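You operate a simulated robot arm through the tools that you are given. There is no shell and no other tool. Be economical: measure what you need, move in short steps, check, and stop when the job is done.

The job below is to be done with a simulated two-armed robot. You get a single attempt, and the scene is never put back.

TASK
Pick up the jar that says "heavy" from the top of the blue-legged table with one hand, pass it to the other hand and put it on the rollers past the closer. Set down upright: jar.

The check looks at the end state, three seconds after you hand in, the way a careful person would. Anything else that was tipped, shoved, dropped, spilled or broken makes it a failure.

THE ROBOT
Two 7-joint arms with two-finger parallel grippers on one trunk, on a base that drives. Base frame: it is fixed to the floor where the robot stands at the start and does not move with it; the origin is under the middle of the robot, x ahead of it, y to its left, z up. Units: mm, degrees, N and s.
The left shoulder is at the start at [20, 170, 1153], the right one opposite. With the tool pointing down near the work surface each hand reaches from about 160 to 660 mm from the robot's upright axis, wherever it stands, measured 20 degrees to its own side. Places, roughly: rollers past the closer [-800, -1200, 700]. Payload 3.8 kg a hand.
The TCP of each hand is the grasp point between the finger pads, 30 mm short of the fingertips. In the tool frame z runs along the fingers and y along their closing line. The gripper opens to 110 mm. The fingers are 20 mm wide and 10 mm thick; the gripper's body (48 by 112 mm) begins 55 mm behind the TCP.
Orientation is that of the tool frame in the base frame, as [roll, pitch, yaw] about the fixed x, y, z axes, in that order (R = Rz(yaw) Ry(pitch) Rx(roll)). With the fingers straight down and closing along the base's y, the tool's x points along the base's -x, its y along +y and its z along -z.

THE INTERFACE
- The arms move only by the tool servo_tool. It takes "left_commands", "right_commands" or both (then of equal length, played together; a hand with none holds still); each is a list of rows, each a list of 7 numbers: the shift along the tool's x, y, z in mm, then the turn, a rotation vector about the tool's x, y, z in degrees, then the opening, from 0 (shut) to 1 (fully open). In form: [[tx, ty, tz, ax, ay, az, gripper], ...]. A call has 1 to 8 rows; each row shifts and turns the commanded pose from where the row before left it, along the tool's axes as they then stand. Each row takes 0.2 s and may step no farther than 50 mm and 8.6 degrees from the row before; otherwise, or with a gripper value out of range, the whole call is refused. Where a pose cannot be reached the arm comes as near as it can. A force on the tool above 40 N (or 10 N above the force at the start of the call, whichever is more), or a blocked arm, ends the call early, and 0.2 s more pass. Each finger travels about 72 mm/s and halts on what it meets, pressing with about 27 N; the grip force reading is that of the motor and also rises with nothing between the fingers. The clock runs only during rows and for 0.2 s after the last one: add rows that do not move to give the fingers time. It gives the time, the measured TCP pose, the force on the tool (base axes), the opening and the grip force at its end, in the units of the frame above (readings bear some noise), with the torque about the TCP (base axes, N m) and any sound that the robot's microphone picked up.
- Cameras (640 x 400 px; columns grow to the right, rows downward): "scene" is now at [113.2, -10.4, 1314.2]; the picture's right is [-0.12, -0.99, 0.00], its down [-0.47, 0.06, -0.88] and it looks along [0.87, -0.11, -0.47] (base axes); focal length 280 px, centre (320, 200). "left" rides on the left gripper at [72, -17, -103] in its tool frame; the picture's right is [0.23, 0.97, 0.00], its down [-0.76, 0.18, -0.62] and it looks along [-0.61, 0.14, 0.78] (tool axes); focal length 222 px, centre (320, 200). "right" rides on the right gripper at [72, 17, -103] in its tool frame; the picture's right is [-0.23, 0.97, 0.00], its down [-0.76, -0.18, -0.62] and it looks along [-0.61, -0.14, 0.78] (tool axes); focal length 222 px, centre (320, 200). There is no depth. A picture from a camera that has moved, and an enlarged one, comes with that camera's place and axes in the base frame and with its lens.
- capture(camera): a new picture of that camera. It takes no simulated time.
- move_column(by): slides the trunk up (or, below 0, down) by that many mm; the arms and the scene camera ride with it, the base frame stays. It gives what a move gives, with no picture.
- steer(legs): drives the robot by 1 to 6 legs, each [ahead, turn to the left] in mm and degrees, along the robot's own axes; the way and the turn of a leg run together, so that a leg with both is an arc; at most 1500 mm and 180 degrees a leg. The arms and the cameras ride along, it lands a little off, and it stops where it bumps. It gives what a move gives.
- aim_head(pan, tilt): turns the head with the scene camera to pan (to the left, within 80 degrees either way) and tilt (down, from -29 to 69), counted from straight ahead of the robot. It gives what a move gives.
- inspect(camera, box): a new picture of the part [left, top, right, bottom] of that camera's present view, enlarged. It takes no simulated time.
- hand_in(): hands the job in; it is judged then, once.

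Work in short steps. Places have to be worked out from the pictures, the camera data and where the tool is seen: move nearer, look again, correct. Check each grasp and each placing, and mend what went wrong. You have 120 turns and 100 pictures in all, those below and enlarged ones among them. Open the grippers and draw the arms clear of the work before you hand the job in, unless the task says otherwise; then end with one line.

The tools are called after "Call:" as name(argument=value, ...) on one line, values as JSON. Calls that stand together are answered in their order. servo_tool: Moves the arms, as the interface text tells. Its arguments: {"type":"object","properties":{"left_commands":{"type":"array"},"right_commands":{"type":"array"}},"required":[]} The other tools are called the same way: move_column (by) slides the trunk up or down; steer (legs) drives the base; aim_head (pan, tilt) turns the head that bears the scene camera; capture (camera) takes a picture; inspect (camera, box) takes an enlarged picture of a part of a camera's view; hand_in () hands the job in.

At the start:

```text
clock: 0.0
left_ee_pos: [457.8, 163.4, 1073.3]
left_tool_rot: [-179.9, 0.0, -180.0]
left_contact_force: [0.2, -0.8, -1.1]
left_moment: [-0.02, -0.01, -0.01]
left_gripper_width: 110.1
left_grip_force: 0.1
right_ee_pos: [509.0, -240.1, 1087.0]
right_tool_rot: [180.0, -0.1, 179.9]
right_contact_force: [0.3, -0.5, -0.5]
right_moment: [-0.02, 0.04, 0.04]
right_gripper_width: 110.0
right_grip_force: 0.1
trunk travel left (down, up): [-250.0, 320.0]
robot x, y, heading: [0.6, 1.5, -0.1]
head pan, tilt: [-7.2, 28.2]
```

scene: 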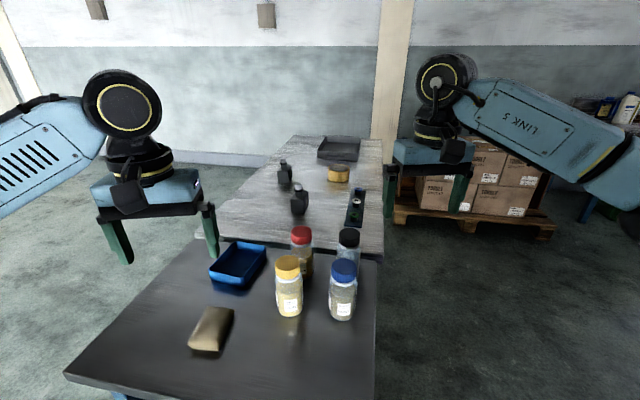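
right: 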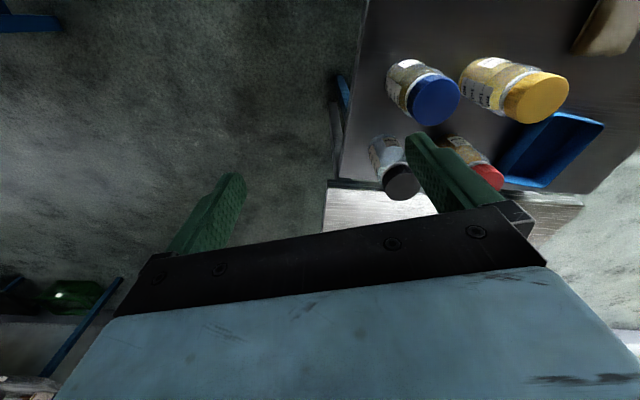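
left: 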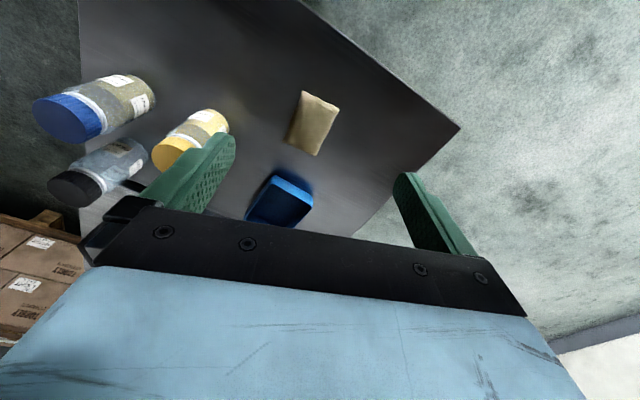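

The table ahead has four jars with labels. I enlarge them to read the labels.

Call:
inspect(camera="scene", box=[260, 215, 380, 330])

Call:
inspect(camera="left", box=[30, 60, 240, 210])

Call:
inspect(camera="right", box=[360, 40, 580, 210])

```text
3.48 times, centred on (320, 272) of scene
camera zoom: at [113.2, -10.4, 1314.2], right [-0.12, -0.99, 0.0], down [-0.47, 0.06, -0.88], along [0.87, -0.11, -0.47], focal length 973 px, centre (320, -52)
```

zoom: 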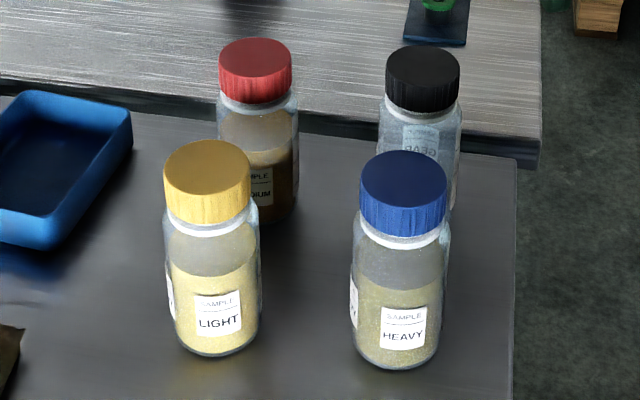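

```text
2.67 times, centred on (135, 135) of left
camera zoom: at [386.4, 145.9, 1176.4], right [-0.23, 0.97, 0.0], down [0.76, 0.18, 0.62], along [0.61, 0.14, -0.78], focal length 592 px, centre (813, 373)
```

zoom: 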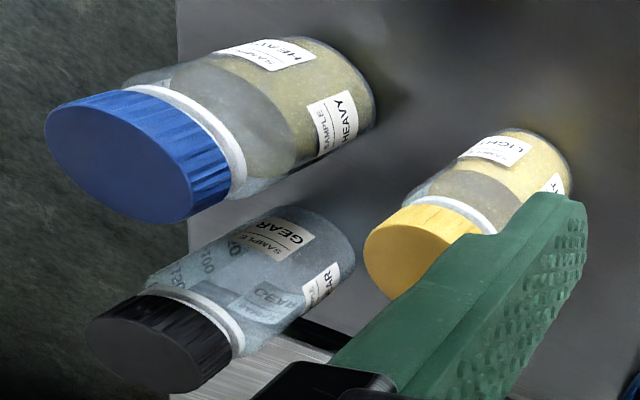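

```text
2.35 times, centred on (470, 125) of right
camera zoom: at [436.8, -222.9, 1190.9], right [0.23, 0.97, 0.0], down [0.76, -0.18, 0.62], along [0.61, -0.14, -0.78], focal length 523 px, centre (-33, 376)
```

zoom: 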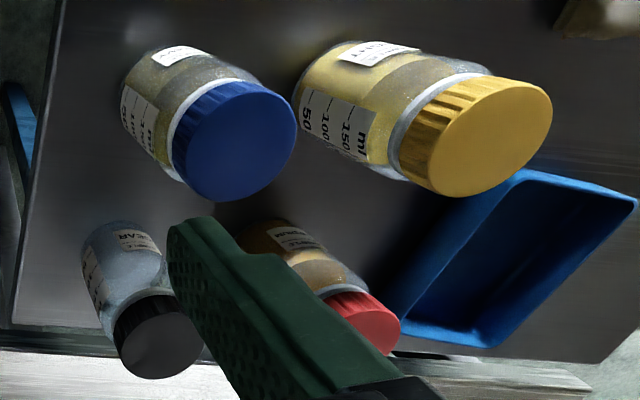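

The blue-capped jar is "HEAVY". Three views put its cap top at about (533, -112, 932) and its base at z ≈ 793. I look at the destination before planning the grips.

Call:
aim_head(pan=-80, tilt=20)

Call:
capture(camera="scene")

```text
clock: 1.4
left_ee_pos: [457.8, 163.1, 1071.9]
left_tool_rot: [-179.9, -0.1, 179.9]
left_contact_force: [0.2, -0.4, -0.2]
left_moment: [0.0, -0.05, 0.01]
left_gripper_width: 109.9
left_grip_force: 0.1
right_ee_pos: [509.9, -240.1, 1087.0]
right_tool_rot: [-180.0, 0.0, 179.9]
right_contact_force: [-1.3, 1.1, -0.2]
right_moment: [-0.03, -0.01, 0.02]
right_gripper_width: 109.9
right_grip_force: 0.0
trunk travel left (down, up): [-250.0, 320.0]
robot x, y, heading: [-0.8, -0.8, 0.1]
head pan, tilt: [-80.0, 20.0]
```

```text
93 pictures are left
camera scene: at [39.0, -90.8, 1327.4], right [-0.98, -0.17, 0.0], down [-0.06, 0.34, -0.94], along [0.16, -0.93, -0.34], focal length 280 px, centre (320, 200)
```

scene: 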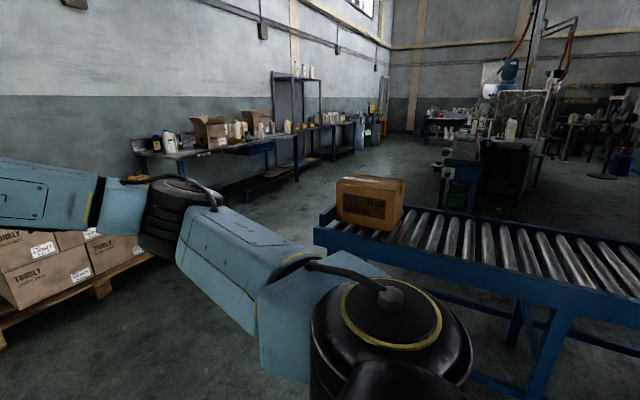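

The conveyor runs to the robot's right. My plan is for the right hand to take the jar low on the body, tilted 45° from the right and closing along x with the camera underneath. The left hand then takes the cap from above and places the jar top-down. I start by yawing the right hand in free air and turning the head back.

Call:
aim_head(pan=-10, tilt=35)

Call:
servo_tool(right_commands=[[0, 0, 0, 0, 0, -8.5, 1], [0, 0, 0, 0, 0, -8.5, 1], [0, 0, 0, 0, 0, -8.5, 1], [0, 0, 0, 0, 0, -8.5, 1], [0, 0, 0, 0, 0, -8.5, 1], [0, 0, 0, 0, 0, -8.5, 1], [0, 0, 0, 0, 0, -8.5, 1], [0, 0, 0, 0, 0, -8.5, 1]])

Call:
servo_tool(right_commands=[[0, 0, 0, 0, 0, -8.5, 1], [0, 0, 0, 0, 0, -8.5, 1], [0, 0, 0, 0, 0, -5, 1], [0, 0, 0, 0, -8.5, 0, 1], [0, 0, 0, 0, -8.5, 0, 1], [0, 0, 0, 0, -8.5, 0, 1], [0, 0, 0, 0, -8.5, 0, 1], [0, 0, 0, 0, -8.5, 0, 1]])

```text
clock: 2.9
left_ee_pos: [457.2, 163.0, 1072.2]
left_tool_rot: [180.0, -0.1, 179.9]
left_contact_force: [-0.6, -0.1, -0.7]
left_moment: [0.01, 0.01, 0.01]
left_gripper_width: 110.1
left_grip_force: 0.0
right_ee_pos: [510.5, -240.2, 1086.2]
right_tool_rot: [-180.0, 0.0, 180.0]
right_contact_force: [0.0, 0.1, 0.2]
right_moment: [-0.02, -0.04, 0.0]
right_gripper_width: 109.9
right_grip_force: 0.1
trunk travel left (down, up): [-250.0, 320.0]
robot x, y, heading: [4.5, -0.1, -0.1]
head pan, tilt: [-10.0, 35.0]
```

```text
clock: 4.7
left_ee_pos: [458.4, 163.2, 1072.0]
left_tool_rot: [-179.9, -0.1, 180.0]
left_contact_force: [0.0, 0.6, -0.4]
left_moment: [0.03, -0.02, -0.01]
left_gripper_width: 110.4
left_grip_force: 0.1
right_ee_pos: [509.1, -239.7, 1086.2]
right_tool_rot: [180.0, 0.0, -143.2]
right_contact_force: [0.6, 0.1, 0.4]
right_moment: [-0.01, 0.0, -0.01]
right_gripper_width: 109.8
right_grip_force: 0.2
right hand out of reach, approached as far as the arm can: row 5, 6, 7, 8
trunk travel left (down, up): [-250.0, 320.0]
robot x, y, heading: [1.9, -2.9, 0.2]
head pan, tilt: [-10.0, 35.0]
```

```text
clock: 6.5
left_ee_pos: [458.1, 161.9, 1072.5]
left_tool_rot: [180.0, 0.0, 180.0]
left_contact_force: [0.2, 0.0, 0.5]
left_moment: [0.0, -0.01, 0.02]
left_gripper_width: 109.9
left_grip_force: 0.1
right_ee_pos: [509.6, -239.6, 1086.4]
right_tool_rot: [-180.0, 42.8, -143.2]
right_contact_force: [0.1, -0.5, 1.1]
right_moment: [-0.01, -0.04, -0.04]
right_gripper_width: 110.1
right_grip_force: 0.0
right hand out of reach, approached as far as the arm can: row 1, 2, 3
trunk travel left (down, up): [-250.0, 320.0]
robot x, y, heading: [2.1, 1.3, -0.2]
head pan, tilt: [-10.0, 35.0]
```

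The wrist stops at a 37° yaw, so the tool now points forward, left and down, along (0.54, 0.41, -0.73). That approach comes in from the open corner of the table, so it suits. I move to a staging point about 130 mm back along that line from the low-body grasp point.

Call:
servo_tool(right_commands=[[20.2, 17.7, 23.7, 0, 0, 0, 1], [20.2, 17.7, 23.7, 0, 0, 0, 1], [20.2, 17.7, 23.7, 0, 0, 0, 1], [20.2, 17.7, 23.7, 0, 0, 0, 1], [20.2, 17.7, 23.7, 0, 0, 0, 1], [0, 0, 0, 0, 0, 0, 1]])

Call:
capture(camera="right")

Call:
capture(camera="scene")

```text
clock: 7.9
left_ee_pos: [456.8, 162.6, 1073.2]
left_tool_rot: [-179.9, -0.1, -179.9]
left_contact_force: [-0.2, -0.8, -0.2]
left_moment: [0.01, 0.02, 0.01]
left_gripper_width: 109.7
left_grip_force: 0.1
right_ee_pos: [462.1, -166.0, 930.9]
right_tool_rot: [180.0, 42.5, -143.3]
right_contact_force: [0.1, 0.1, 0.1]
right_moment: [-0.01, 0.02, 0.0]
right_gripper_width: 110.0
right_grip_force: 0.1
trunk travel left (down, up): [-250.0, 320.0]
robot x, y, heading: [1.7, -0.0, -0.1]
head pan, tilt: [-10.0, 35.0]
```

```text
92 pictures are left
camera right: at [352.2, -226.3, 958.5], right [-0.45, 0.88, 0.15], down [0.22, -0.06, 0.97], along [0.87, 0.47, -0.17], focal length 222 px, centre (320, 200)
```

right: 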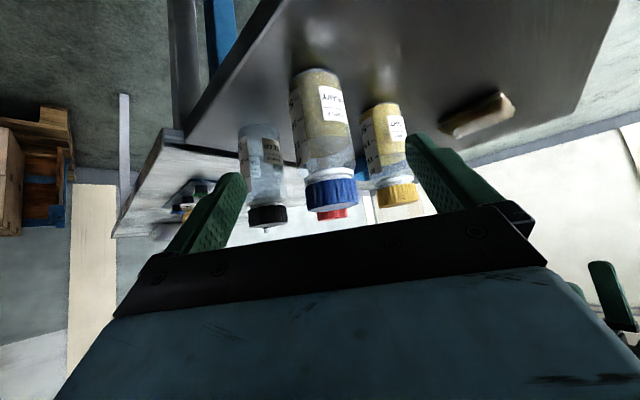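

```text
91 pictures are left
camera scene: at [109.5, -14.4, 1303.6], right [-0.17, -0.98, 0.0], down [-0.56, 0.1, -0.82], along [0.81, -0.14, -0.57], focal length 280 px, centre (320, 200)
```

scene: 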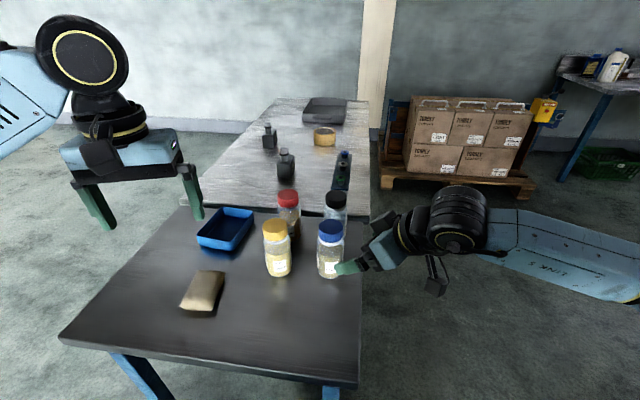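

The measured jar position matches in the right camera (predicted cap at (335, 207), seen at (333, 208)). I advance 131 mm along the tool axis with the gripper open.

Call:
servo_tool(right_commands=[[0, 0, 26, 0, 0, 0, 1], [0, 0, 26, 0, 0, 0, 1], [0, 0.5, 26, 0, 0, 0, 1], [-0.5, 0.5, 26, 0, 0, 0, 1], [-0.4, 0, 26.5, 0, 0, 0, 1], [0, 0, 0, 0, 0, 0, 1]])

Call:
capture(camera="right")

Call:
inspect(camera="scene", box=[240, 180, 440, 320])

```text
clock: 9.3
left_ee_pos: [457.5, 162.2, 1071.8]
left_tool_rot: [-179.9, -0.1, -179.9]
left_contact_force: [-0.3, 0.5, 0.6]
left_moment: [-0.01, -0.02, -0.01]
left_gripper_width: 110.2
left_grip_force: 0.0
right_ee_pos: [533.8, -111.1, 837.7]
right_tool_rot: [-180.0, 42.5, -143.2]
right_contact_force: [-1.0, -1.8, 1.9]
right_moment: [0.05, -0.08, -0.01]
right_gripper_width: 110.3
right_grip_force: 0.1
trunk travel left (down, up): [-250.0, 320.0]
robot x, y, heading: [-1.8, 0.5, -0.3]
head pan, tilt: [-10.0, 35.0]
```

```text
90 pictures are left
camera right: at [424.4, -171.4, 864.8], right [-0.45, 0.88, 0.15], down [0.22, -0.06, 0.97], along [0.87, 0.47, -0.17], focal length 222 px, centre (320, 200)
```

right: 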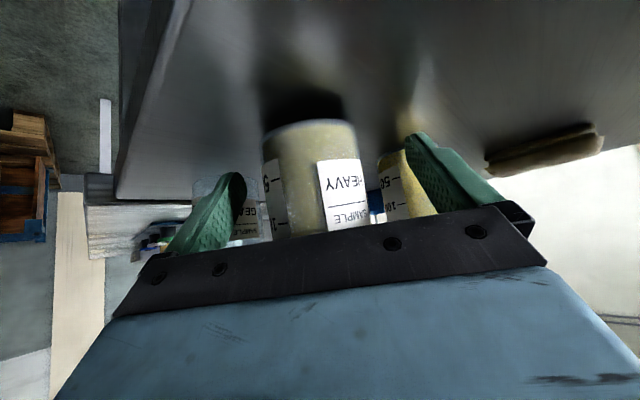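

```text
2.86 times, centred on (340, 250) of scene
camera zoom: at [109.2, -14.6, 1303.6], right [-0.17, -0.98, 0.0], down [-0.56, 0.1, -0.82], along [0.81, -0.14, -0.57], focal length 799 px, centre (263, 57)
```

zoom: 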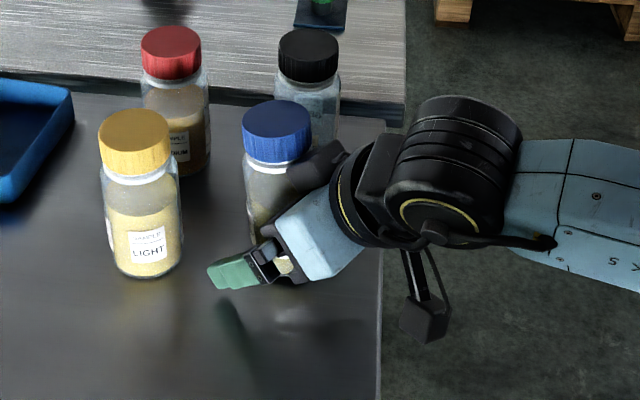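

The jar stands between the fingers and nothing has been touched. I close the right gripper.

Call:
servo_tool(right_commands=[[0, 0, 0, 0, 0, 0, 0.6], [0, 0, 0, 0, 0, 0, 0.4], [0, 0, 0, 0, 0, 0, 0.2], [0, 0, 0, 0, 0, 0, 0], [0, 0, 0, 0, 0, 0, 0], [0, 0, 0, 0, 0, 0, 0]])

Call:
capture(camera="right")

```text
clock: 10.7
left_ee_pos: [457.9, 163.7, 1073.1]
left_tool_rot: [-180.0, -0.1, 180.0]
left_contact_force: [0.1, -0.3, 0.0]
left_moment: [-0.01, 0.0, 0.02]
left_gripper_width: 110.1
left_grip_force: 0.1
right_ee_pos: [534.1, -111.5, 837.2]
right_tool_rot: [-180.0, 42.5, -143.3]
right_contact_force: [-0.3, -0.3, -0.1]
right_moment: [0.04, -0.02, 0.01]
right_gripper_width: 57.2
right_grip_force: 26.5
trunk travel left (down, up): [-250.0, 320.0]
robot x, y, heading: [4.6, -0.1, 0.0]
head pan, tilt: [-10.0, 35.0]
```

```text
88 pictures are left
camera right: at [424.3, -171.5, 864.6], right [-0.45, 0.88, 0.15], down [0.22, -0.06, 0.97], along [0.87, 0.47, -0.17], focal length 222 px, centre (320, 200)
```

right: 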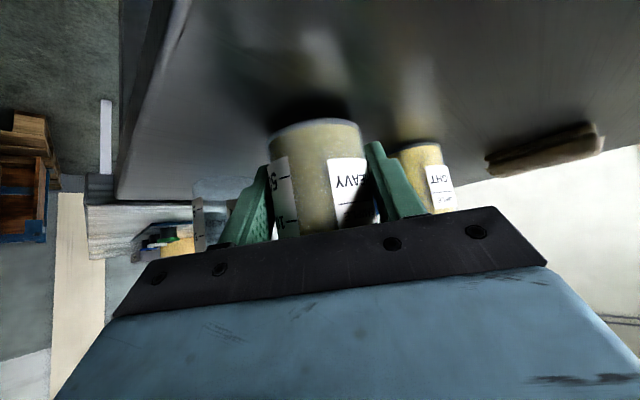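

The jar is gripped at 57 mm width with 26.5 N. I lift it gently straight up and read the weight.

Call:
servo_tool(right_commands=[[-3.4, 0, -3.7, 0, 0, 0, 0], [-6.8, 0, -7.4, 0, 0, 0, 0], [-6.8, 0, -7.4, 0, 0, 0, 0], [-6.8, 0, -7.4, 0, 0, 0, 0], [0, 0, 0, 0, 0, 0, 0], [0, 0, 0, 0, 0, 0, 0]])

Call:
capture(camera="right")

Call:
inspect(camera="scene", box=[240, 180, 440, 320])

```text
clock: 12.1
left_ee_pos: [457.5, 162.9, 1072.3]
left_tool_rot: [-180.0, -0.1, 179.9]
left_contact_force: [-0.1, 0.1, 0.4]
left_moment: [0.03, -0.02, 0.02]
left_gripper_width: 110.0
left_grip_force: 0.0
right_ee_pos: [532.0, -111.5, 870.5]
right_tool_rot: [180.0, 42.5, -143.2]
right_contact_force: [-0.5, -0.6, -1.9]
right_moment: [0.0, -0.01, 0.03]
right_gripper_width: 57.2
right_grip_force: 26.9
trunk travel left (down, up): [-250.0, 320.0]
robot x, y, heading: [-1.7, 1.0, 0.1]
head pan, tilt: [-10.0, 35.0]
```

```text
87 pictures are left
camera right: at [422.1, -172.2, 898.5], right [-0.45, 0.88, 0.15], down [0.22, -0.06, 0.97], along [0.87, 0.47, -0.17], focal length 222 px, centre (320, 200)
```

right: 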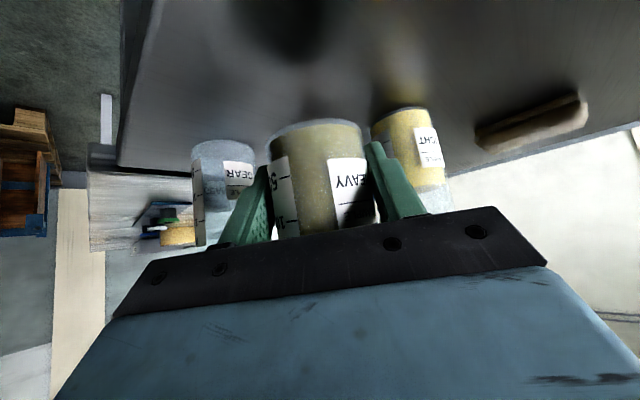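

```text
2.86 times, centred on (340, 250) of scene
camera zoom: at [109.7, -14.4, 1303.6], right [-0.17, -0.98, 0.0], down [-0.56, 0.1, -0.82], along [0.81, -0.14, -0.57], focal length 799 px, centre (263, 57)
```

zoom: 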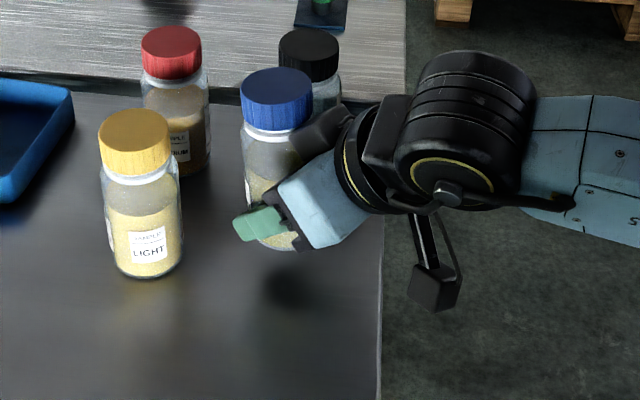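

The jar is held without slip and is light, around 0.2 kg. I raise it well above the others and bring it to the middle, while the left hand goes up and yaws its camera outward.

Call:
servo_tool(right_commands=[[-25.3, 0, -27.6, 0, 0, 0, 0], [-25.3, 0, -27.6, 0, 0, 0, 0], [-25.3, 0, -27.6, 0, 0, 0, 0], [-25.3, 0, -27.6, 0, 0, 0, 0], [2.2, 30.3, -2, 0, 0, 0, 0], [2.2, 30.3, -2, 0, 0, 0, 0], [2.2, 30.3, -2, 0, 0, 0, 0], [2.2, 30.3, -2, 0, 0, 0, 0]], left_commands=[[0, 0, -35, 0, 0, 0, 1], [0, 0, -35, 0, 0, 0, 1], [0, 0, -35, 0, 0, 0, 1], [0, 0, -35, 0, 0, 0, 1], [0, 0, 0, 0, 0, 7.5, 1], [0, 0, 0, 0, 0, 7.5, 1], [0, 0, 0, 0, 0, 7.5, 1], [0, 0, 0, 0, 0, 7.5, 1]])

Call:
capture(camera="scene")

Call:
capture(camera="left")

```text
clock: 13.9
left_ee_pos: [458.3, 163.3, 1212.8]
left_tool_rot: [-179.8, 0.0, 149.9]
left_contact_force: [-0.9, 0.2, 0.5]
left_moment: [-0.02, -0.03, 0.02]
left_gripper_width: 110.1
left_grip_force: 0.1
right_ee_pos: [451.5, -24.5, 1022.0]
right_tool_rot: [-180.0, 42.4, -143.4]
right_contact_force: [-0.6, 0.6, -2.0]
right_moment: [0.0, 0.01, -0.02]
right_gripper_width: 57.2
right_grip_force: 26.9
trunk travel left (down, up): [-250.0, 320.0]
robot x, y, heading: [-1.3, -0.7, 0.1]
head pan, tilt: [-10.0, 35.0]
```

```text
85 pictures are left
camera scene: at [109.5, -13.9, 1303.6], right [-0.17, -0.98, 0.0], down [-0.56, 0.1, -0.82], along [0.81, -0.14, -0.57], focal length 280 px, centre (320, 200)
```

scene: 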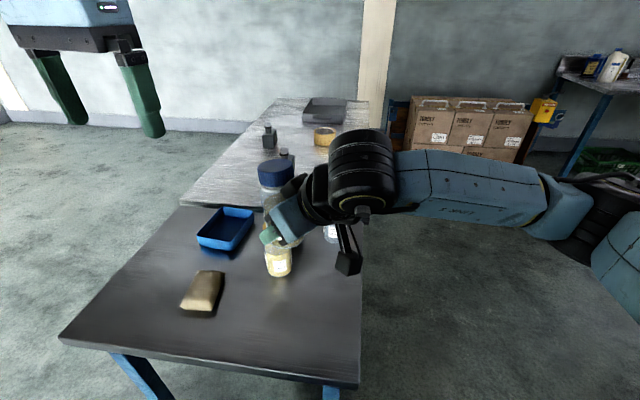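

```text
84 pictures are left
camera left: at [387.8, 184.9, 1317.1], right [0.29, 0.96, 0.0], down [0.75, -0.23, 0.62], along [0.6, -0.18, -0.78], focal length 222 px, centre (320, 200)
```

left: 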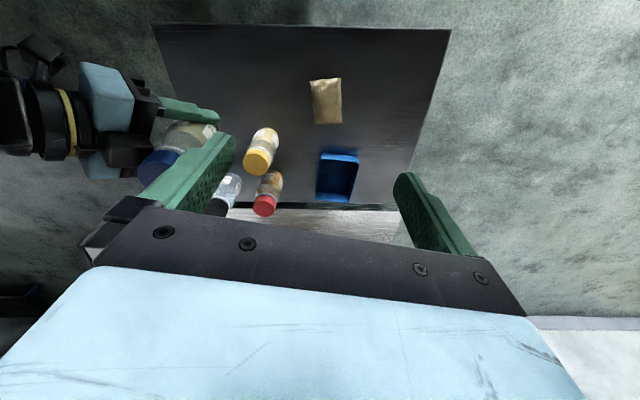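

The right wrist drum sits behind and to the right of the jar, with its top near z ≈ 1195. The left hand should therefore close perpendicular to it, with its camera on the far side. I turn the left hand by about +247° in free air, starting now.

Call:
servo_tool(left_commands=[[0, 0, 0, 0, 0, -8.5, 1], [0, 0, 0, 0, 0, -8.5, 1], [0, 0, 0, 0, 0, -8.5, 1], [0, 0, 0, 0, 0, -8.5, 1], [0, 0, 0, 0, 0, -8.5, 1], [0, 0, 0, 0, 0, -8.5, 1], [0, 0, 0, 0, 0, -8.5, 1], [0, 0, 0, 0, 0, -8.5, 1]])

Call:
servo_tool(left_commands=[[0, 0, 0, 0, 0, -8.5, 1], [0, 0, 0, 0, 0, -8.5, 1], [0, 0, 0, 0, 0, -8.5, 1], [0, 0, 0, 0, 0, -8.5, 1], [0, 0, 0, 0, 0, -8.5, 1], [0, 0, 0, 0, 0, -8.5, 1], [0, 0, 0, 0, 0, -8.5, 1], [0, 0, 0, 0, 0, -8.5, 1]])

Call:
servo_tool(left_commands=[[0, 0, 0, 0, 0, -8.5, 1], [0, 0, 0, 0, 0, -8.5, 1], [0, 0, 0, 0, 0, -8.5, 1], [0, 0, 0, 0, 0, -8.5, 1], [0, 0, 0, 0, 0, -8.5, 1], [0, 0, 0, 0, 0, -8.5, 1], [0, 0, 0, 0, 0, -8.5, 1], [0, 0, 0, 0, 0, -8.5, 1]])

```text
clock: 15.7
left_ee_pos: [458.3, 162.2, 1212.8]
left_tool_rot: [-180.0, -0.1, -141.8]
left_contact_force: [0.0, 0.9, -1.0]
left_moment: [-0.01, -0.02, 0.0]
left_gripper_width: 110.0
left_grip_force: 0.0
right_ee_pos: [450.3, -24.2, 1021.0]
right_tool_rot: [-180.0, 42.4, -143.1]
right_contact_force: [0.3, 0.2, -1.1]
right_moment: [0.0, 0.04, -0.01]
right_gripper_width: 57.1
right_grip_force: 27.0
trunk travel left (down, up): [-250.0, 320.0]
robot x, y, heading: [-0.7, 0.4, -0.3]
head pan, tilt: [-10.0, 35.0]
```

```text
clock: 17.5
left_ee_pos: [458.2, 163.4, 1212.1]
left_tool_rot: [180.0, 0.0, -73.8]
left_contact_force: [-0.2, 0.1, -0.2]
left_moment: [0.02, 0.02, 0.0]
left_gripper_width: 110.2
left_grip_force: 0.1
right_ee_pos: [451.1, -23.4, 1021.1]
right_tool_rot: [179.9, 42.6, -143.3]
right_contact_force: [-0.8, 0.4, -2.1]
right_moment: [0.01, 0.01, 0.01]
right_gripper_width: 57.3
right_grip_force: 26.5
trunk travel left (down, up): [-250.0, 320.0]
robot x, y, heading: [-4.1, -0.9, 0.1]
head pan, tilt: [-10.0, 35.0]
```

```text
clock: 19.3
left_ee_pos: [552.2, 206.1, 1263.1]
left_tool_rot: [179.9, 0.2, -20.3]
left_contact_force: [1.0, -0.2, -0.9]
left_moment: [0.01, 0.02, 0.02]
left_gripper_width: 110.2
left_grip_force: 0.2
left hand out of reach, approached as far as the arm can: row 5, 6, 7, 8
right_ee_pos: [451.8, -23.5, 1019.8]
right_tool_rot: [-179.9, 42.6, -143.2]
right_contact_force: [0.5, 0.4, -0.9]
right_moment: [0.0, 0.0, 0.04]
right_gripper_width: 57.1
right_grip_force: 26.8
trunk travel left (down, up): [-250.0, 320.0]
robot x, y, heading: [0.4, -0.5, 0.2]
head pan, tilt: [-10.0, 35.0]
```

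The left wrist limit is near +150°. I'll use another layout instead: left yawed about +37°, which puts its closing line parallel to the right hand's, and leaning 20° away from the right wrist, gripping the cap only. I rotate back.

Call:
servo_tool(left_commands=[[0, 0, 0, 0, 0, 8.5, 1], [0, 0, 0, 0, 0, 8.5, 1], [0, 0, 0, 0, 0, 8.5, 1], [0, 0, 0, 0, 0, 8.5, 1], [0, 0, 0, 0, 0, 8.5, 1], [0, 0, 0, 0, 0, 8.5, 1], [0, 0, 0, 0, 0, 8.5, 1], [0, 0, 0, 0, 0, 8.5, 1]])

```text
clock: 21.1
left_ee_pos: [550.7, 206.7, 1263.4]
left_tool_rot: [179.8, -0.1, -88.5]
left_contact_force: [-0.1, 1.5, -0.2]
left_moment: [-0.01, -0.05, 0.0]
left_gripper_width: 110.0
left_grip_force: 0.0
right_ee_pos: [450.7, -23.0, 1020.9]
right_tool_rot: [-180.0, 42.6, -143.2]
right_contact_force: [-0.6, -1.0, -2.3]
right_moment: [0.01, 0.01, 0.03]
right_gripper_width: 57.4
right_grip_force: 26.9
trunk travel left (down, up): [-250.0, 320.0]
robot x, y, heading: [0.9, -4.1, -0.4]
head pan, tilt: [-10.0, 35.0]
```

The commanded pose tracks the actual one. I turn a further 55°, then tilt by +20° about the tool's y.

Call:
servo_tool(left_commands=[[0, 0, 0, 0, 0, 7.8, 1], [0, 0, 0, 0, 0, 7.8, 1], [0, 0, 0, 0, 0, 7.8, 1], [0, 0, 0, 0, 0, 7.8, 1], [0, 0, 0, 0, 0, 7.8, 1], [0, 0, 0, 0, 0, 7.8, 1], [0, 0, 0, 0, 0, 7.8, 1], [0, 0, 0, 0, 6.6, 0, 1]])

Call:
servo_tool(left_commands=[[0, 0, 0, 0, 6.7, 0, 1], [0, 0, 0, 0, 6.7, 0, 1], [0, 0, 0, 0, 0, 0, 1]])

Call:
capture(camera="left")

Call:
capture(camera="scene")

```text
clock: 22.9
left_ee_pos: [549.3, 205.7, 1257.5]
left_tool_rot: [179.3, -5.7, -143.0]
left_contact_force: [0.2, -0.2, 0.0]
left_moment: [0.01, -0.01, -0.03]
left_gripper_width: 109.9
left_grip_force: 0.1
left hand out of reach, approached as far as the arm can: row 8
right_ee_pos: [451.5, -24.8, 1021.2]
right_tool_rot: [179.9, 42.4, -143.1]
right_contact_force: [-0.5, 1.0, -1.2]
right_moment: [-0.01, -0.01, 0.01]
right_gripper_width: 57.1
right_grip_force: 26.7
trunk travel left (down, up): [-250.0, 320.0]
robot x, y, heading: [0.2, -1.2, -0.2]
head pan, tilt: [-10.0, 35.0]
```

```text
clock: 23.7
left_ee_pos: [521.4, 202.3, 1240.1]
left_tool_rot: [-180.0, -20.2, -142.9]
left_contact_force: [-0.8, 0.2, 0.6]
left_moment: [0.0, 0.02, 0.0]
left_gripper_width: 110.2
left_grip_force: 0.1
left hand out of reach, approached as far as the arm can: row 1, 2
right_ee_pos: [450.3, -22.6, 1021.7]
right_tool_rot: [-180.0, 42.5, -143.3]
right_contact_force: [-0.3, 0.5, -2.0]
right_moment: [0.01, 0.02, 0.01]
right_gripper_width: 57.4
right_grip_force: 27.0
trunk travel left (down, up): [-250.0, 320.0]
robot x, y, heading: [0.2, 4.0, -0.1]
head pan, tilt: [-10.0, 35.0]
```

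```text
83 pictures are left
camera left: at [504.4, 168.0, 1363.4], right [-0.76, 0.65, 0.08], down [0.63, 0.7, 0.32], along [0.15, 0.29, -0.94], focal length 222 px, centre (320, 200)
```

left: 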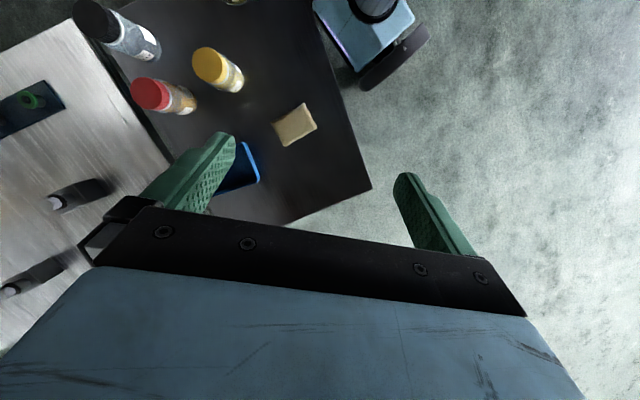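

```text
82 pictures are left
camera scene: at [109.4, -14.7, 1303.6], right [-0.17, -0.98, 0.0], down [-0.56, 0.1, -0.82], along [0.81, -0.14, -0.57], focal length 280 px, centre (320, 200)
```

scene: 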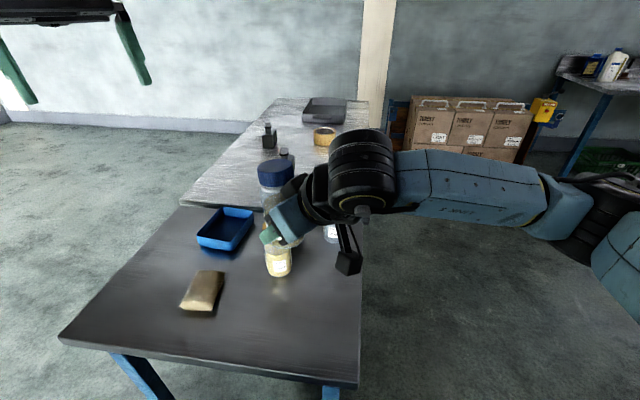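

I enlarge the held jar to measure the cap's place relative to the right hand.

Call:
inspect(camera="scene", box=[230, 120, 390, 260])

Call:
capture(camera="right")

```text
2.86 times, centred on (310, 190) of scene
camera zoom: at [109.4, -14.7, 1303.6], right [-0.17, -0.98, 0.0], down [-0.56, 0.1, -0.82], along [0.81, -0.14, -0.57], focal length 799 px, centre (349, 229)
```

zoom: 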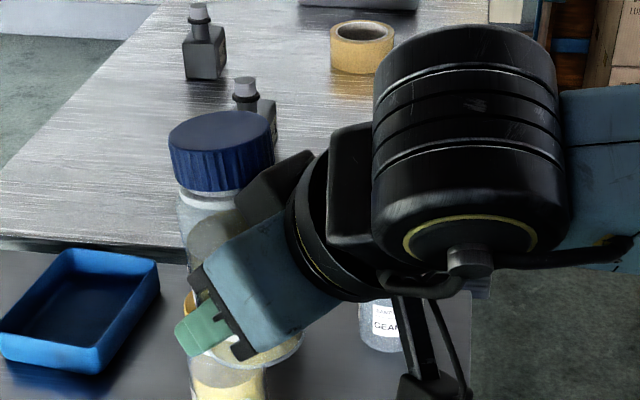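

```text
80 pictures are left
camera right: at [340.8, -84.4, 1048.9], right [-0.45, 0.88, 0.15], down [0.22, -0.06, 0.97], along [0.87, 0.47, -0.17], focal length 222 px, centre (320, 200)
```

right: 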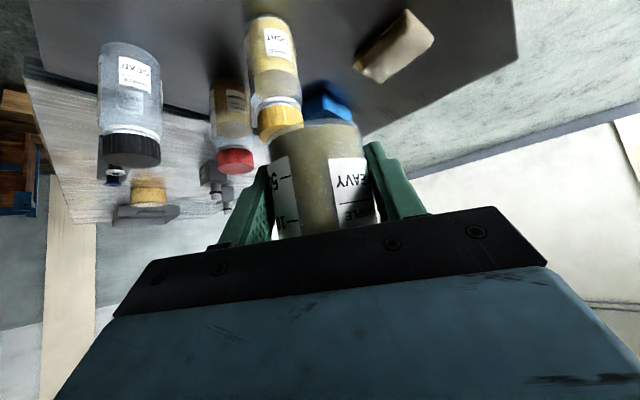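

The scene view shows that the jar sits about 25 mm ahead of the right TCP, because it was nudged upright during the approach. The cap is now near (473, -12, 1116). I bring the left hand to a point 100 mm above it along its leaning axis and look.

Call:
servo_tool(left_commands=[[22.1, -28.4, 14.5, 0, 0, 0, 1], [22.1, -28.4, 14.5, 0, 0, 0, 1], [22.1, -28.4, 14.5, 0, 0, 0, 1], [22.1, -28.4, 14.5, 0, 0, 0, 1], [22.1, -28.4, 14.5, 0, 0, 0, 1], [0, 0, 0, 0, 0, 0, 1]])

Call:
capture(camera="left")

Call:
capture(camera="scene")

```text
clock: 25.1
left_ee_pos: [502.3, 14.5, 1210.4]
left_tool_rot: [180.0, -20.2, -142.8]
left_contact_force: [-0.3, -0.6, -0.6]
left_moment: [-0.01, 0.02, 0.01]
left_gripper_width: 110.1
left_grip_force: 0.0
right_ee_pos: [449.5, -22.9, 1020.3]
right_tool_rot: [-179.9, 42.5, -143.2]
right_contact_force: [-0.4, 0.4, -2.1]
right_moment: [-0.03, 0.05, -0.01]
right_gripper_width: 57.3
right_grip_force: 27.2
trunk travel left (down, up): [-250.0, 320.0]
robot x, y, heading: [3.8, 1.3, 0.0]
head pan, tilt: [-10.0, 35.0]
```

```text
79 pictures are left
camera left: at [488.2, -19.6, 1332.4], right [-0.76, 0.65, 0.08], down [0.63, 0.7, 0.32], along [0.15, 0.29, -0.94], focal length 222 px, centre (320, 200)
```

left: 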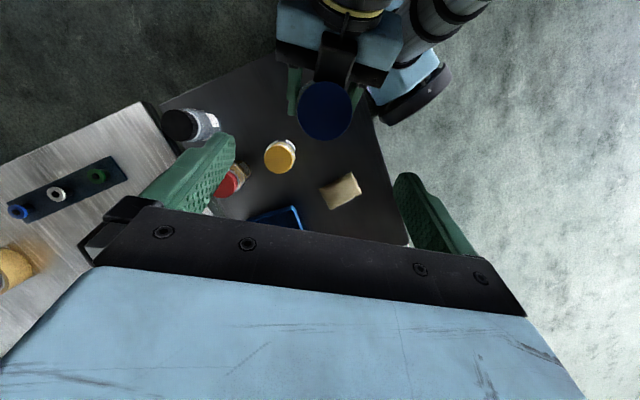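

```text
78 pictures are left
camera scene: at [109.7, -13.7, 1303.6], right [-0.17, -0.98, 0.0], down [-0.56, 0.1, -0.82], along [0.81, -0.14, -0.57], focal length 280 px, centre (320, 200)
```

scene: 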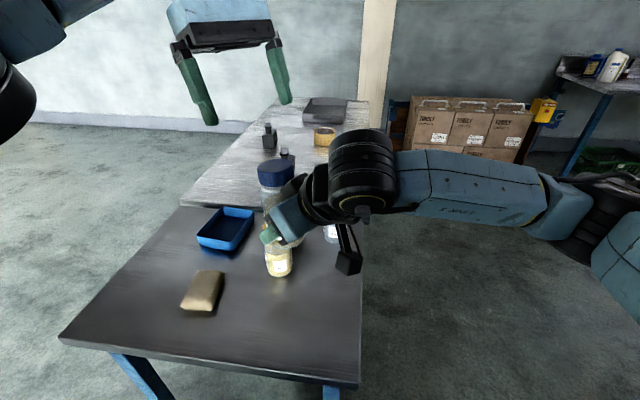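

Triangulating the two cameras puts the cap top at about (464, -14, 1120). I descend most of the way along the leaning axis, then check.

Call:
servo_tool(left_commands=[[8, 0.3, 10, 0, 0, 0, 1], [0, 0, 20, 0, 0, 0, 1], [0, 0, 20, 0, 0, 0, 1], [0, 0, 20, 0, 0, 0, 1], [0, 0, 0, 0, 0, 0, 1]])

Call:
capture(camera="left")

Call:
inspect(camera="scene", box=[160, 40, 420, 280])

```text
clock: 26.3
left_ee_pos: [478.9, -6.3, 1147.0]
left_tool_rot: [-180.0, -20.1, -142.8]
left_contact_force: [0.4, 0.2, 0.3]
left_moment: [0.0, 0.0, -0.03]
left_gripper_width: 110.0
left_grip_force: 0.0
right_ee_pos: [449.0, -24.4, 1021.4]
right_tool_rot: [180.0, 42.5, -143.2]
right_contact_force: [0.1, 0.9, -1.6]
right_moment: [-0.03, 0.0, -0.01]
right_gripper_width: 57.2
right_grip_force: 27.2
trunk travel left (down, up): [-250.0, 320.0]
robot x, y, heading: [1.8, 1.7, 0.1]
head pan, tilt: [-10.0, 35.0]
```

```text
77 pictures are left
camera left: at [464.0, -39.9, 1270.0], right [-0.76, 0.65, 0.08], down [0.63, 0.7, 0.32], along [0.15, 0.29, -0.94], focal length 222 px, centre (320, 200)
```

left: 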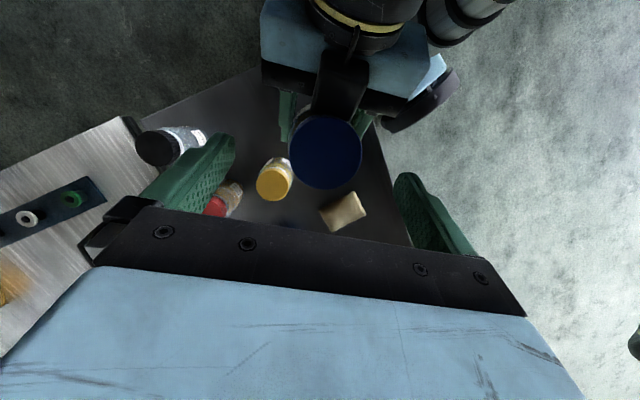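

```text
1.67 times, centred on (290, 160) of scene
camera zoom: at [109.5, -14.4, 1303.6], right [-0.17, -0.98, 0.0], down [-0.56, 0.1, -0.82], along [0.81, -0.14, -0.57], focal length 466 px, centre (370, 267)
```

zoom: 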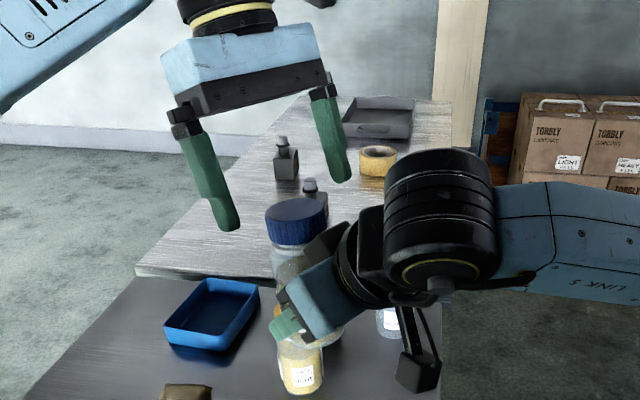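

The cap stays at (463.5, -15.5) and is centred between the left fingers. I lower the last 32 mm, fingers open.

Call:
servo_tool(left_commands=[[0, 1, 11, 0, 0, 0, 1], [0, 0.5, 11, 0, 0, 0, 1], [0, 0, 10, 0, 0, 0, 1], [0, 0, 0, 0, 0, 0, 1]])

Call:
capture(camera="left")

Call:
inspect(camera="scene", box=[160, 40, 420, 280])

```text
clock: 27.3
left_ee_pos: [467.6, -11.8, 1118.4]
left_tool_rot: [179.9, -20.3, -142.9]
left_contact_force: [-0.1, -0.1, 0.0]
left_moment: [0.01, -0.01, -0.01]
left_gripper_width: 110.3
left_grip_force: 0.2
right_ee_pos: [449.7, -22.8, 1020.5]
right_tool_rot: [179.9, 42.5, -143.1]
right_contact_force: [0.5, -0.4, -1.6]
right_moment: [0.0, -0.02, 0.0]
right_gripper_width: 56.8
right_grip_force: 27.3
trunk travel left (down, up): [-250.0, 320.0]
robot x, y, heading: [0.4, 2.3, 0.0]
head pan, tilt: [-10.0, 35.0]
```

```text
75 pictures are left
camera left: at [452.9, -45.8, 1240.0], right [-0.76, 0.65, 0.08], down [0.63, 0.7, 0.32], along [0.15, 0.29, -0.94], focal length 222 px, centre (320, 200)
```

left: 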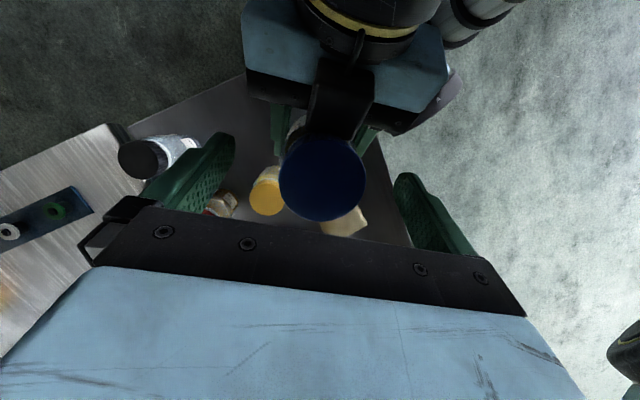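

```text
1.67 times, centred on (290, 160) of scene
camera zoom: at [109.6, -14.4, 1303.6], right [-0.17, -0.98, 0.0], down [-0.56, 0.1, -0.82], along [0.81, -0.14, -0.57], focal length 466 px, centre (370, 267)
```

zoom: 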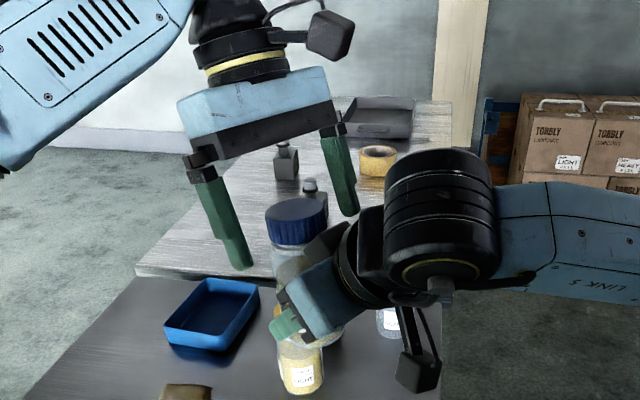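

The cap lies in the pads' outer half, centred to within 2 mm. I close the left gripper while the right one holds.

Call:
servo_tool(left_commands=[[0, 0, 0, 0, 0, 0, 0.7], [0, 0, 0, 0, 0, 0, 0.5], [0, 0, 0, 0, 0, 0, 0.3], [0, 0, 0, 0, 0, 0, 0], [0, 0, 0, 0, 0, 0, 0], [0, 0, 0, 0, 0, 0, 0]])

Call:
capture(camera="left")

Call:
inspect(camera="scene", box=[200, 60, 400, 260])

```text
clock: 28.7
left_ee_pos: [467.5, -12.0, 1117.7]
left_tool_rot: [179.9, -20.1, -142.8]
left_contact_force: [-4.0, 6.1, 0.9]
left_moment: [0.21, 0.16, -0.09]
left_gripper_width: 49.2
left_grip_force: 26.9
right_ee_pos: [450.6, -24.4, 1021.3]
right_tool_rot: [180.0, 42.5, -143.3]
right_contact_force: [4.0, -6.0, -3.2]
right_moment: [0.4, 0.3, -0.09]
right_gripper_width: 57.2
right_grip_force: 27.3
trunk travel left (down, up): [-250.0, 320.0]
robot x, y, heading: [-2.5, 1.8, -0.0]
head pan, tilt: [-10.0, 35.0]
```

```text
73 pictures are left
camera left: at [453.1, -45.5, 1240.1], right [-0.76, 0.65, 0.08], down [0.63, 0.7, 0.32], along [0.15, 0.3, -0.94], focal length 222 px, centre (320, 200)
```

left: 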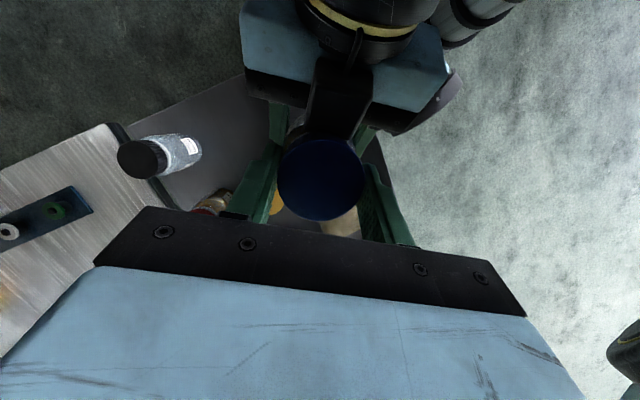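

```text
2.00 times, centred on (300, 160) of scene
camera zoom: at [109.6, -14.4, 1303.6], right [-0.17, -0.98, 0.0], down [-0.56, 0.1, -0.82], along [0.81, -0.14, -0.57], focal length 559 px, centre (360, 280)
```

zoom: 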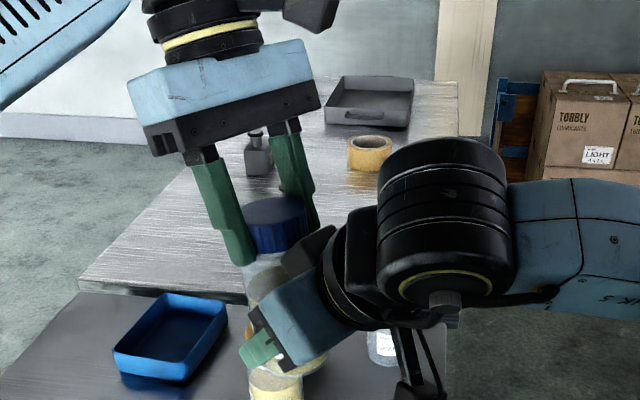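

The left hand holds the cap at 49 mm. I open the right gripper, and the left keeps gripping.

Call:
servo_tool(left_commands=[[0, 0, 0, 0, 0, 0, 0], [0, 0, 0, 0, 0, 0, 0], [0, 0, 0, 0, 0, 0, 0], [0, 0, 0, 0, 0, 0, 0], [0, 0, 0, 0, 0, 0, 0]], right_commands=[[0, 0, 0, 0, 0, 0, 0.6], [0, 0, 0, 0, 0, 0, 0.8], [0, 0, 0, 0, 0, 0, 1], [0, 0, 0, 0, 0, 0, 1], [0, 0, 0, 0, 0, 0, 1]])

Call:
inspect(camera="scene", box=[200, 60, 400, 260])

```text
clock: 29.9
left_ee_pos: [467.6, -12.9, 1118.4]
left_tool_rot: [179.8, -20.2, -142.8]
left_contact_force: [-0.1, 0.3, -1.5]
left_moment: [0.0, 0.0, 0.03]
left_gripper_width: 49.4
left_grip_force: 26.9
right_ee_pos: [450.5, -23.5, 1021.1]
right_tool_rot: [179.9, 42.5, -143.2]
right_contact_force: [0.3, 0.1, -0.9]
right_moment: [-0.03, 0.0, 0.0]
right_gripper_width: 109.8
right_grip_force: 0.0
trunk travel left (down, up): [-250.0, 320.0]
robot x, y, heading: [-0.4, 1.7, 0.1]
head pan, tilt: [-10.0, 35.0]
```

```text
2.00 times, centred on (300, 160) of scene
camera zoom: at [109.6, -14.4, 1303.6], right [-0.17, -0.98, 0.0], down [-0.56, 0.1, -0.82], along [0.81, -0.14, -0.57], focal length 559 px, centre (360, 280)
```

zoom: 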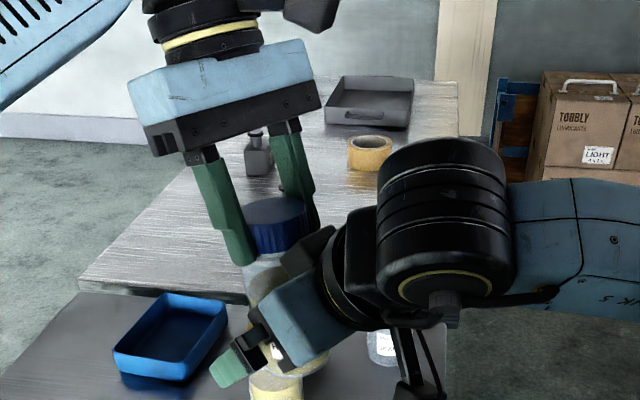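

The left now carries the weight and the jar is still upright. The right hand backs off horizontally.

Call:
servo_tool(right_commands=[[11, 0, -10.1, 0, 0, 0, 1], [18.4, 0, -16.9, 0, 0, 0, 1], [18.4, 0, -16.9, 0, 0, 0, 1], [18.4, 0, -16.9, 0, 0, 0, 1], [18.4, 0, -16.9, 0, 0, 0, 1], [18.4, 0, -16.9, 0, 0, 0, 1], [0, 0, 0, 0, 0, 0, 1]])

Call:
capture(camera="scene")

Call:
capture(camera="right")

```text
clock: 31.5
left_ee_pos: [468.3, -12.0, 1117.9]
left_tool_rot: [179.9, -20.2, -142.8]
left_contact_force: [-0.5, 0.0, -1.6]
left_moment: [0.0, -0.03, 0.01]
left_gripper_width: 49.1
left_grip_force: 27.1
right_ee_pos: [361.8, -93.0, 1020.8]
right_tool_rot: [180.0, 42.5, -143.2]
right_contact_force: [-0.4, -0.9, 0.2]
right_moment: [0.01, -0.02, -0.01]
right_gripper_width: 110.2
right_grip_force: 0.0
right hand out of reach, approached as far as the arm can: row 5, 6
trunk travel left (down, up): [-250.0, 320.0]
robot x, y, heading: [3.7, -0.5, 0.1]
head pan, tilt: [-10.0, 35.0]
```

```text
70 pictures are left
camera scene: at [109.6, -14.5, 1303.6], right [-0.17, -0.98, 0.0], down [-0.56, 0.1, -0.82], along [0.81, -0.14, -0.57], focal length 280 px, centre (320, 200)
```

scene: 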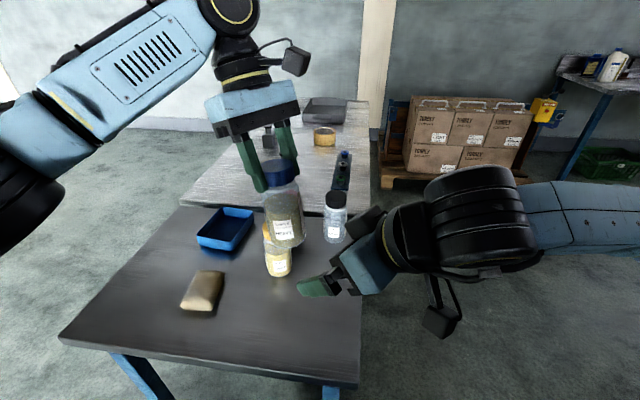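

```text
69 pictures are left
camera right: at [253.0, -153.0, 1049.2], right [-0.45, 0.88, 0.15], down [0.22, -0.06, 0.97], along [0.87, 0.47, -0.17], focal length 222 px, centre (320, 200)
```

right: 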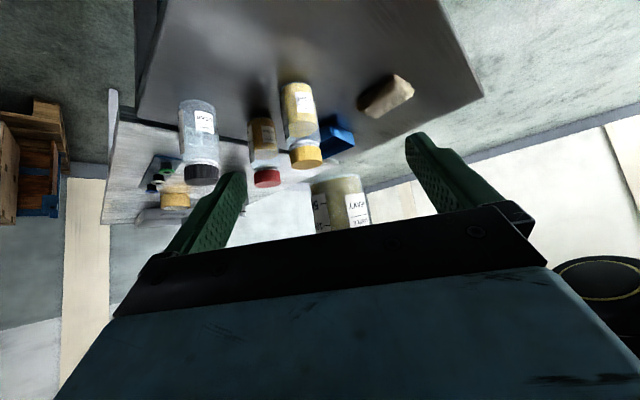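

The handover succeeded and the jar hangs upright in the left hand. I back off from the table, turn right toward the conveyor and look.

Call:
steer(legs=[[-250, 0], [0, -100]])

Call:
aim_head(pan=-5, tilt=22)

Call:
capture(camera="scene")

Call:
capture(camera="left")

```text
clock: 37.5
left_ee_pos: [-330.5, -460.1, 1118.5]
left_tool_rot: [179.9, -20.2, 118.2]
left_contact_force: [-1.0, 0.3, -2.3]
left_moment: [-0.01, 0.01, 0.02]
left_gripper_width: 49.1
left_grip_force: 26.9
right_ee_pos: [-392.9, -344.4, 1021.7]
right_tool_rot: [-180.0, 42.5, 117.7]
right_contact_force: [-0.4, 0.2, -0.4]
right_moment: [0.01, -0.03, 0.01]
right_gripper_width: 110.0
right_grip_force: 0.0
trunk travel left (down, up): [-250.0, 320.0]
robot x, y, heading: [-244.4, -1.5, -99.0]
head pan, tilt: [-10.0, 35.0]
```

```text
clock: 38.2
left_ee_pos: [-331.3, -461.5, 1118.1]
left_tool_rot: [179.8, -20.3, 118.3]
left_contact_force: [-0.4, -1.1, -0.8]
left_moment: [0.0, -0.04, -0.02]
left_gripper_width: 49.0
left_grip_force: 26.8
right_ee_pos: [-394.8, -343.8, 1021.1]
right_tool_rot: [180.0, 42.5, 118.0]
right_contact_force: [0.2, 0.7, -0.2]
right_moment: [0.01, -0.03, -0.01]
right_gripper_width: 110.0
right_grip_force: 0.0
trunk travel left (down, up): [-250.0, 320.0]
robot x, y, heading: [-243.9, -4.3, -98.7]
head pan, tilt: [-5.0, 22.0]
```

```text
68 pictures are left
camera scene: at [-270.3, -110.6, 1324.1], right [-0.97, 0.24, 0.0], down [0.09, 0.36, -0.93], along [-0.22, -0.9, -0.38], focal length 280 px, centre (320, 200)
```

scene: 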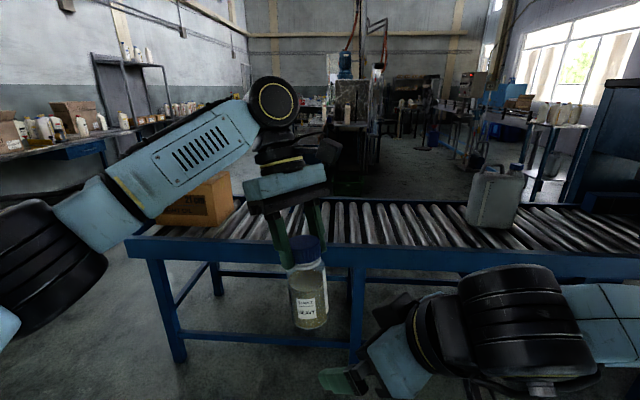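

```text
67 pictures are left
camera left: at [-360.3, -441.3, 1239.9], right [0.76, 0.65, 0.08], down [0.6, -0.73, 0.32], along [0.27, -0.2, -0.94], focal length 222 px, centre (320, 200)
```

left: 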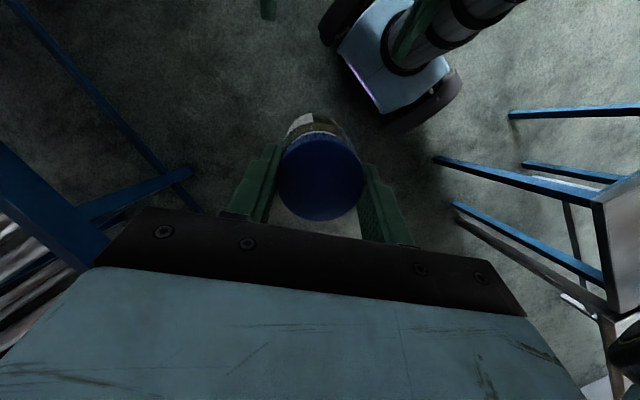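

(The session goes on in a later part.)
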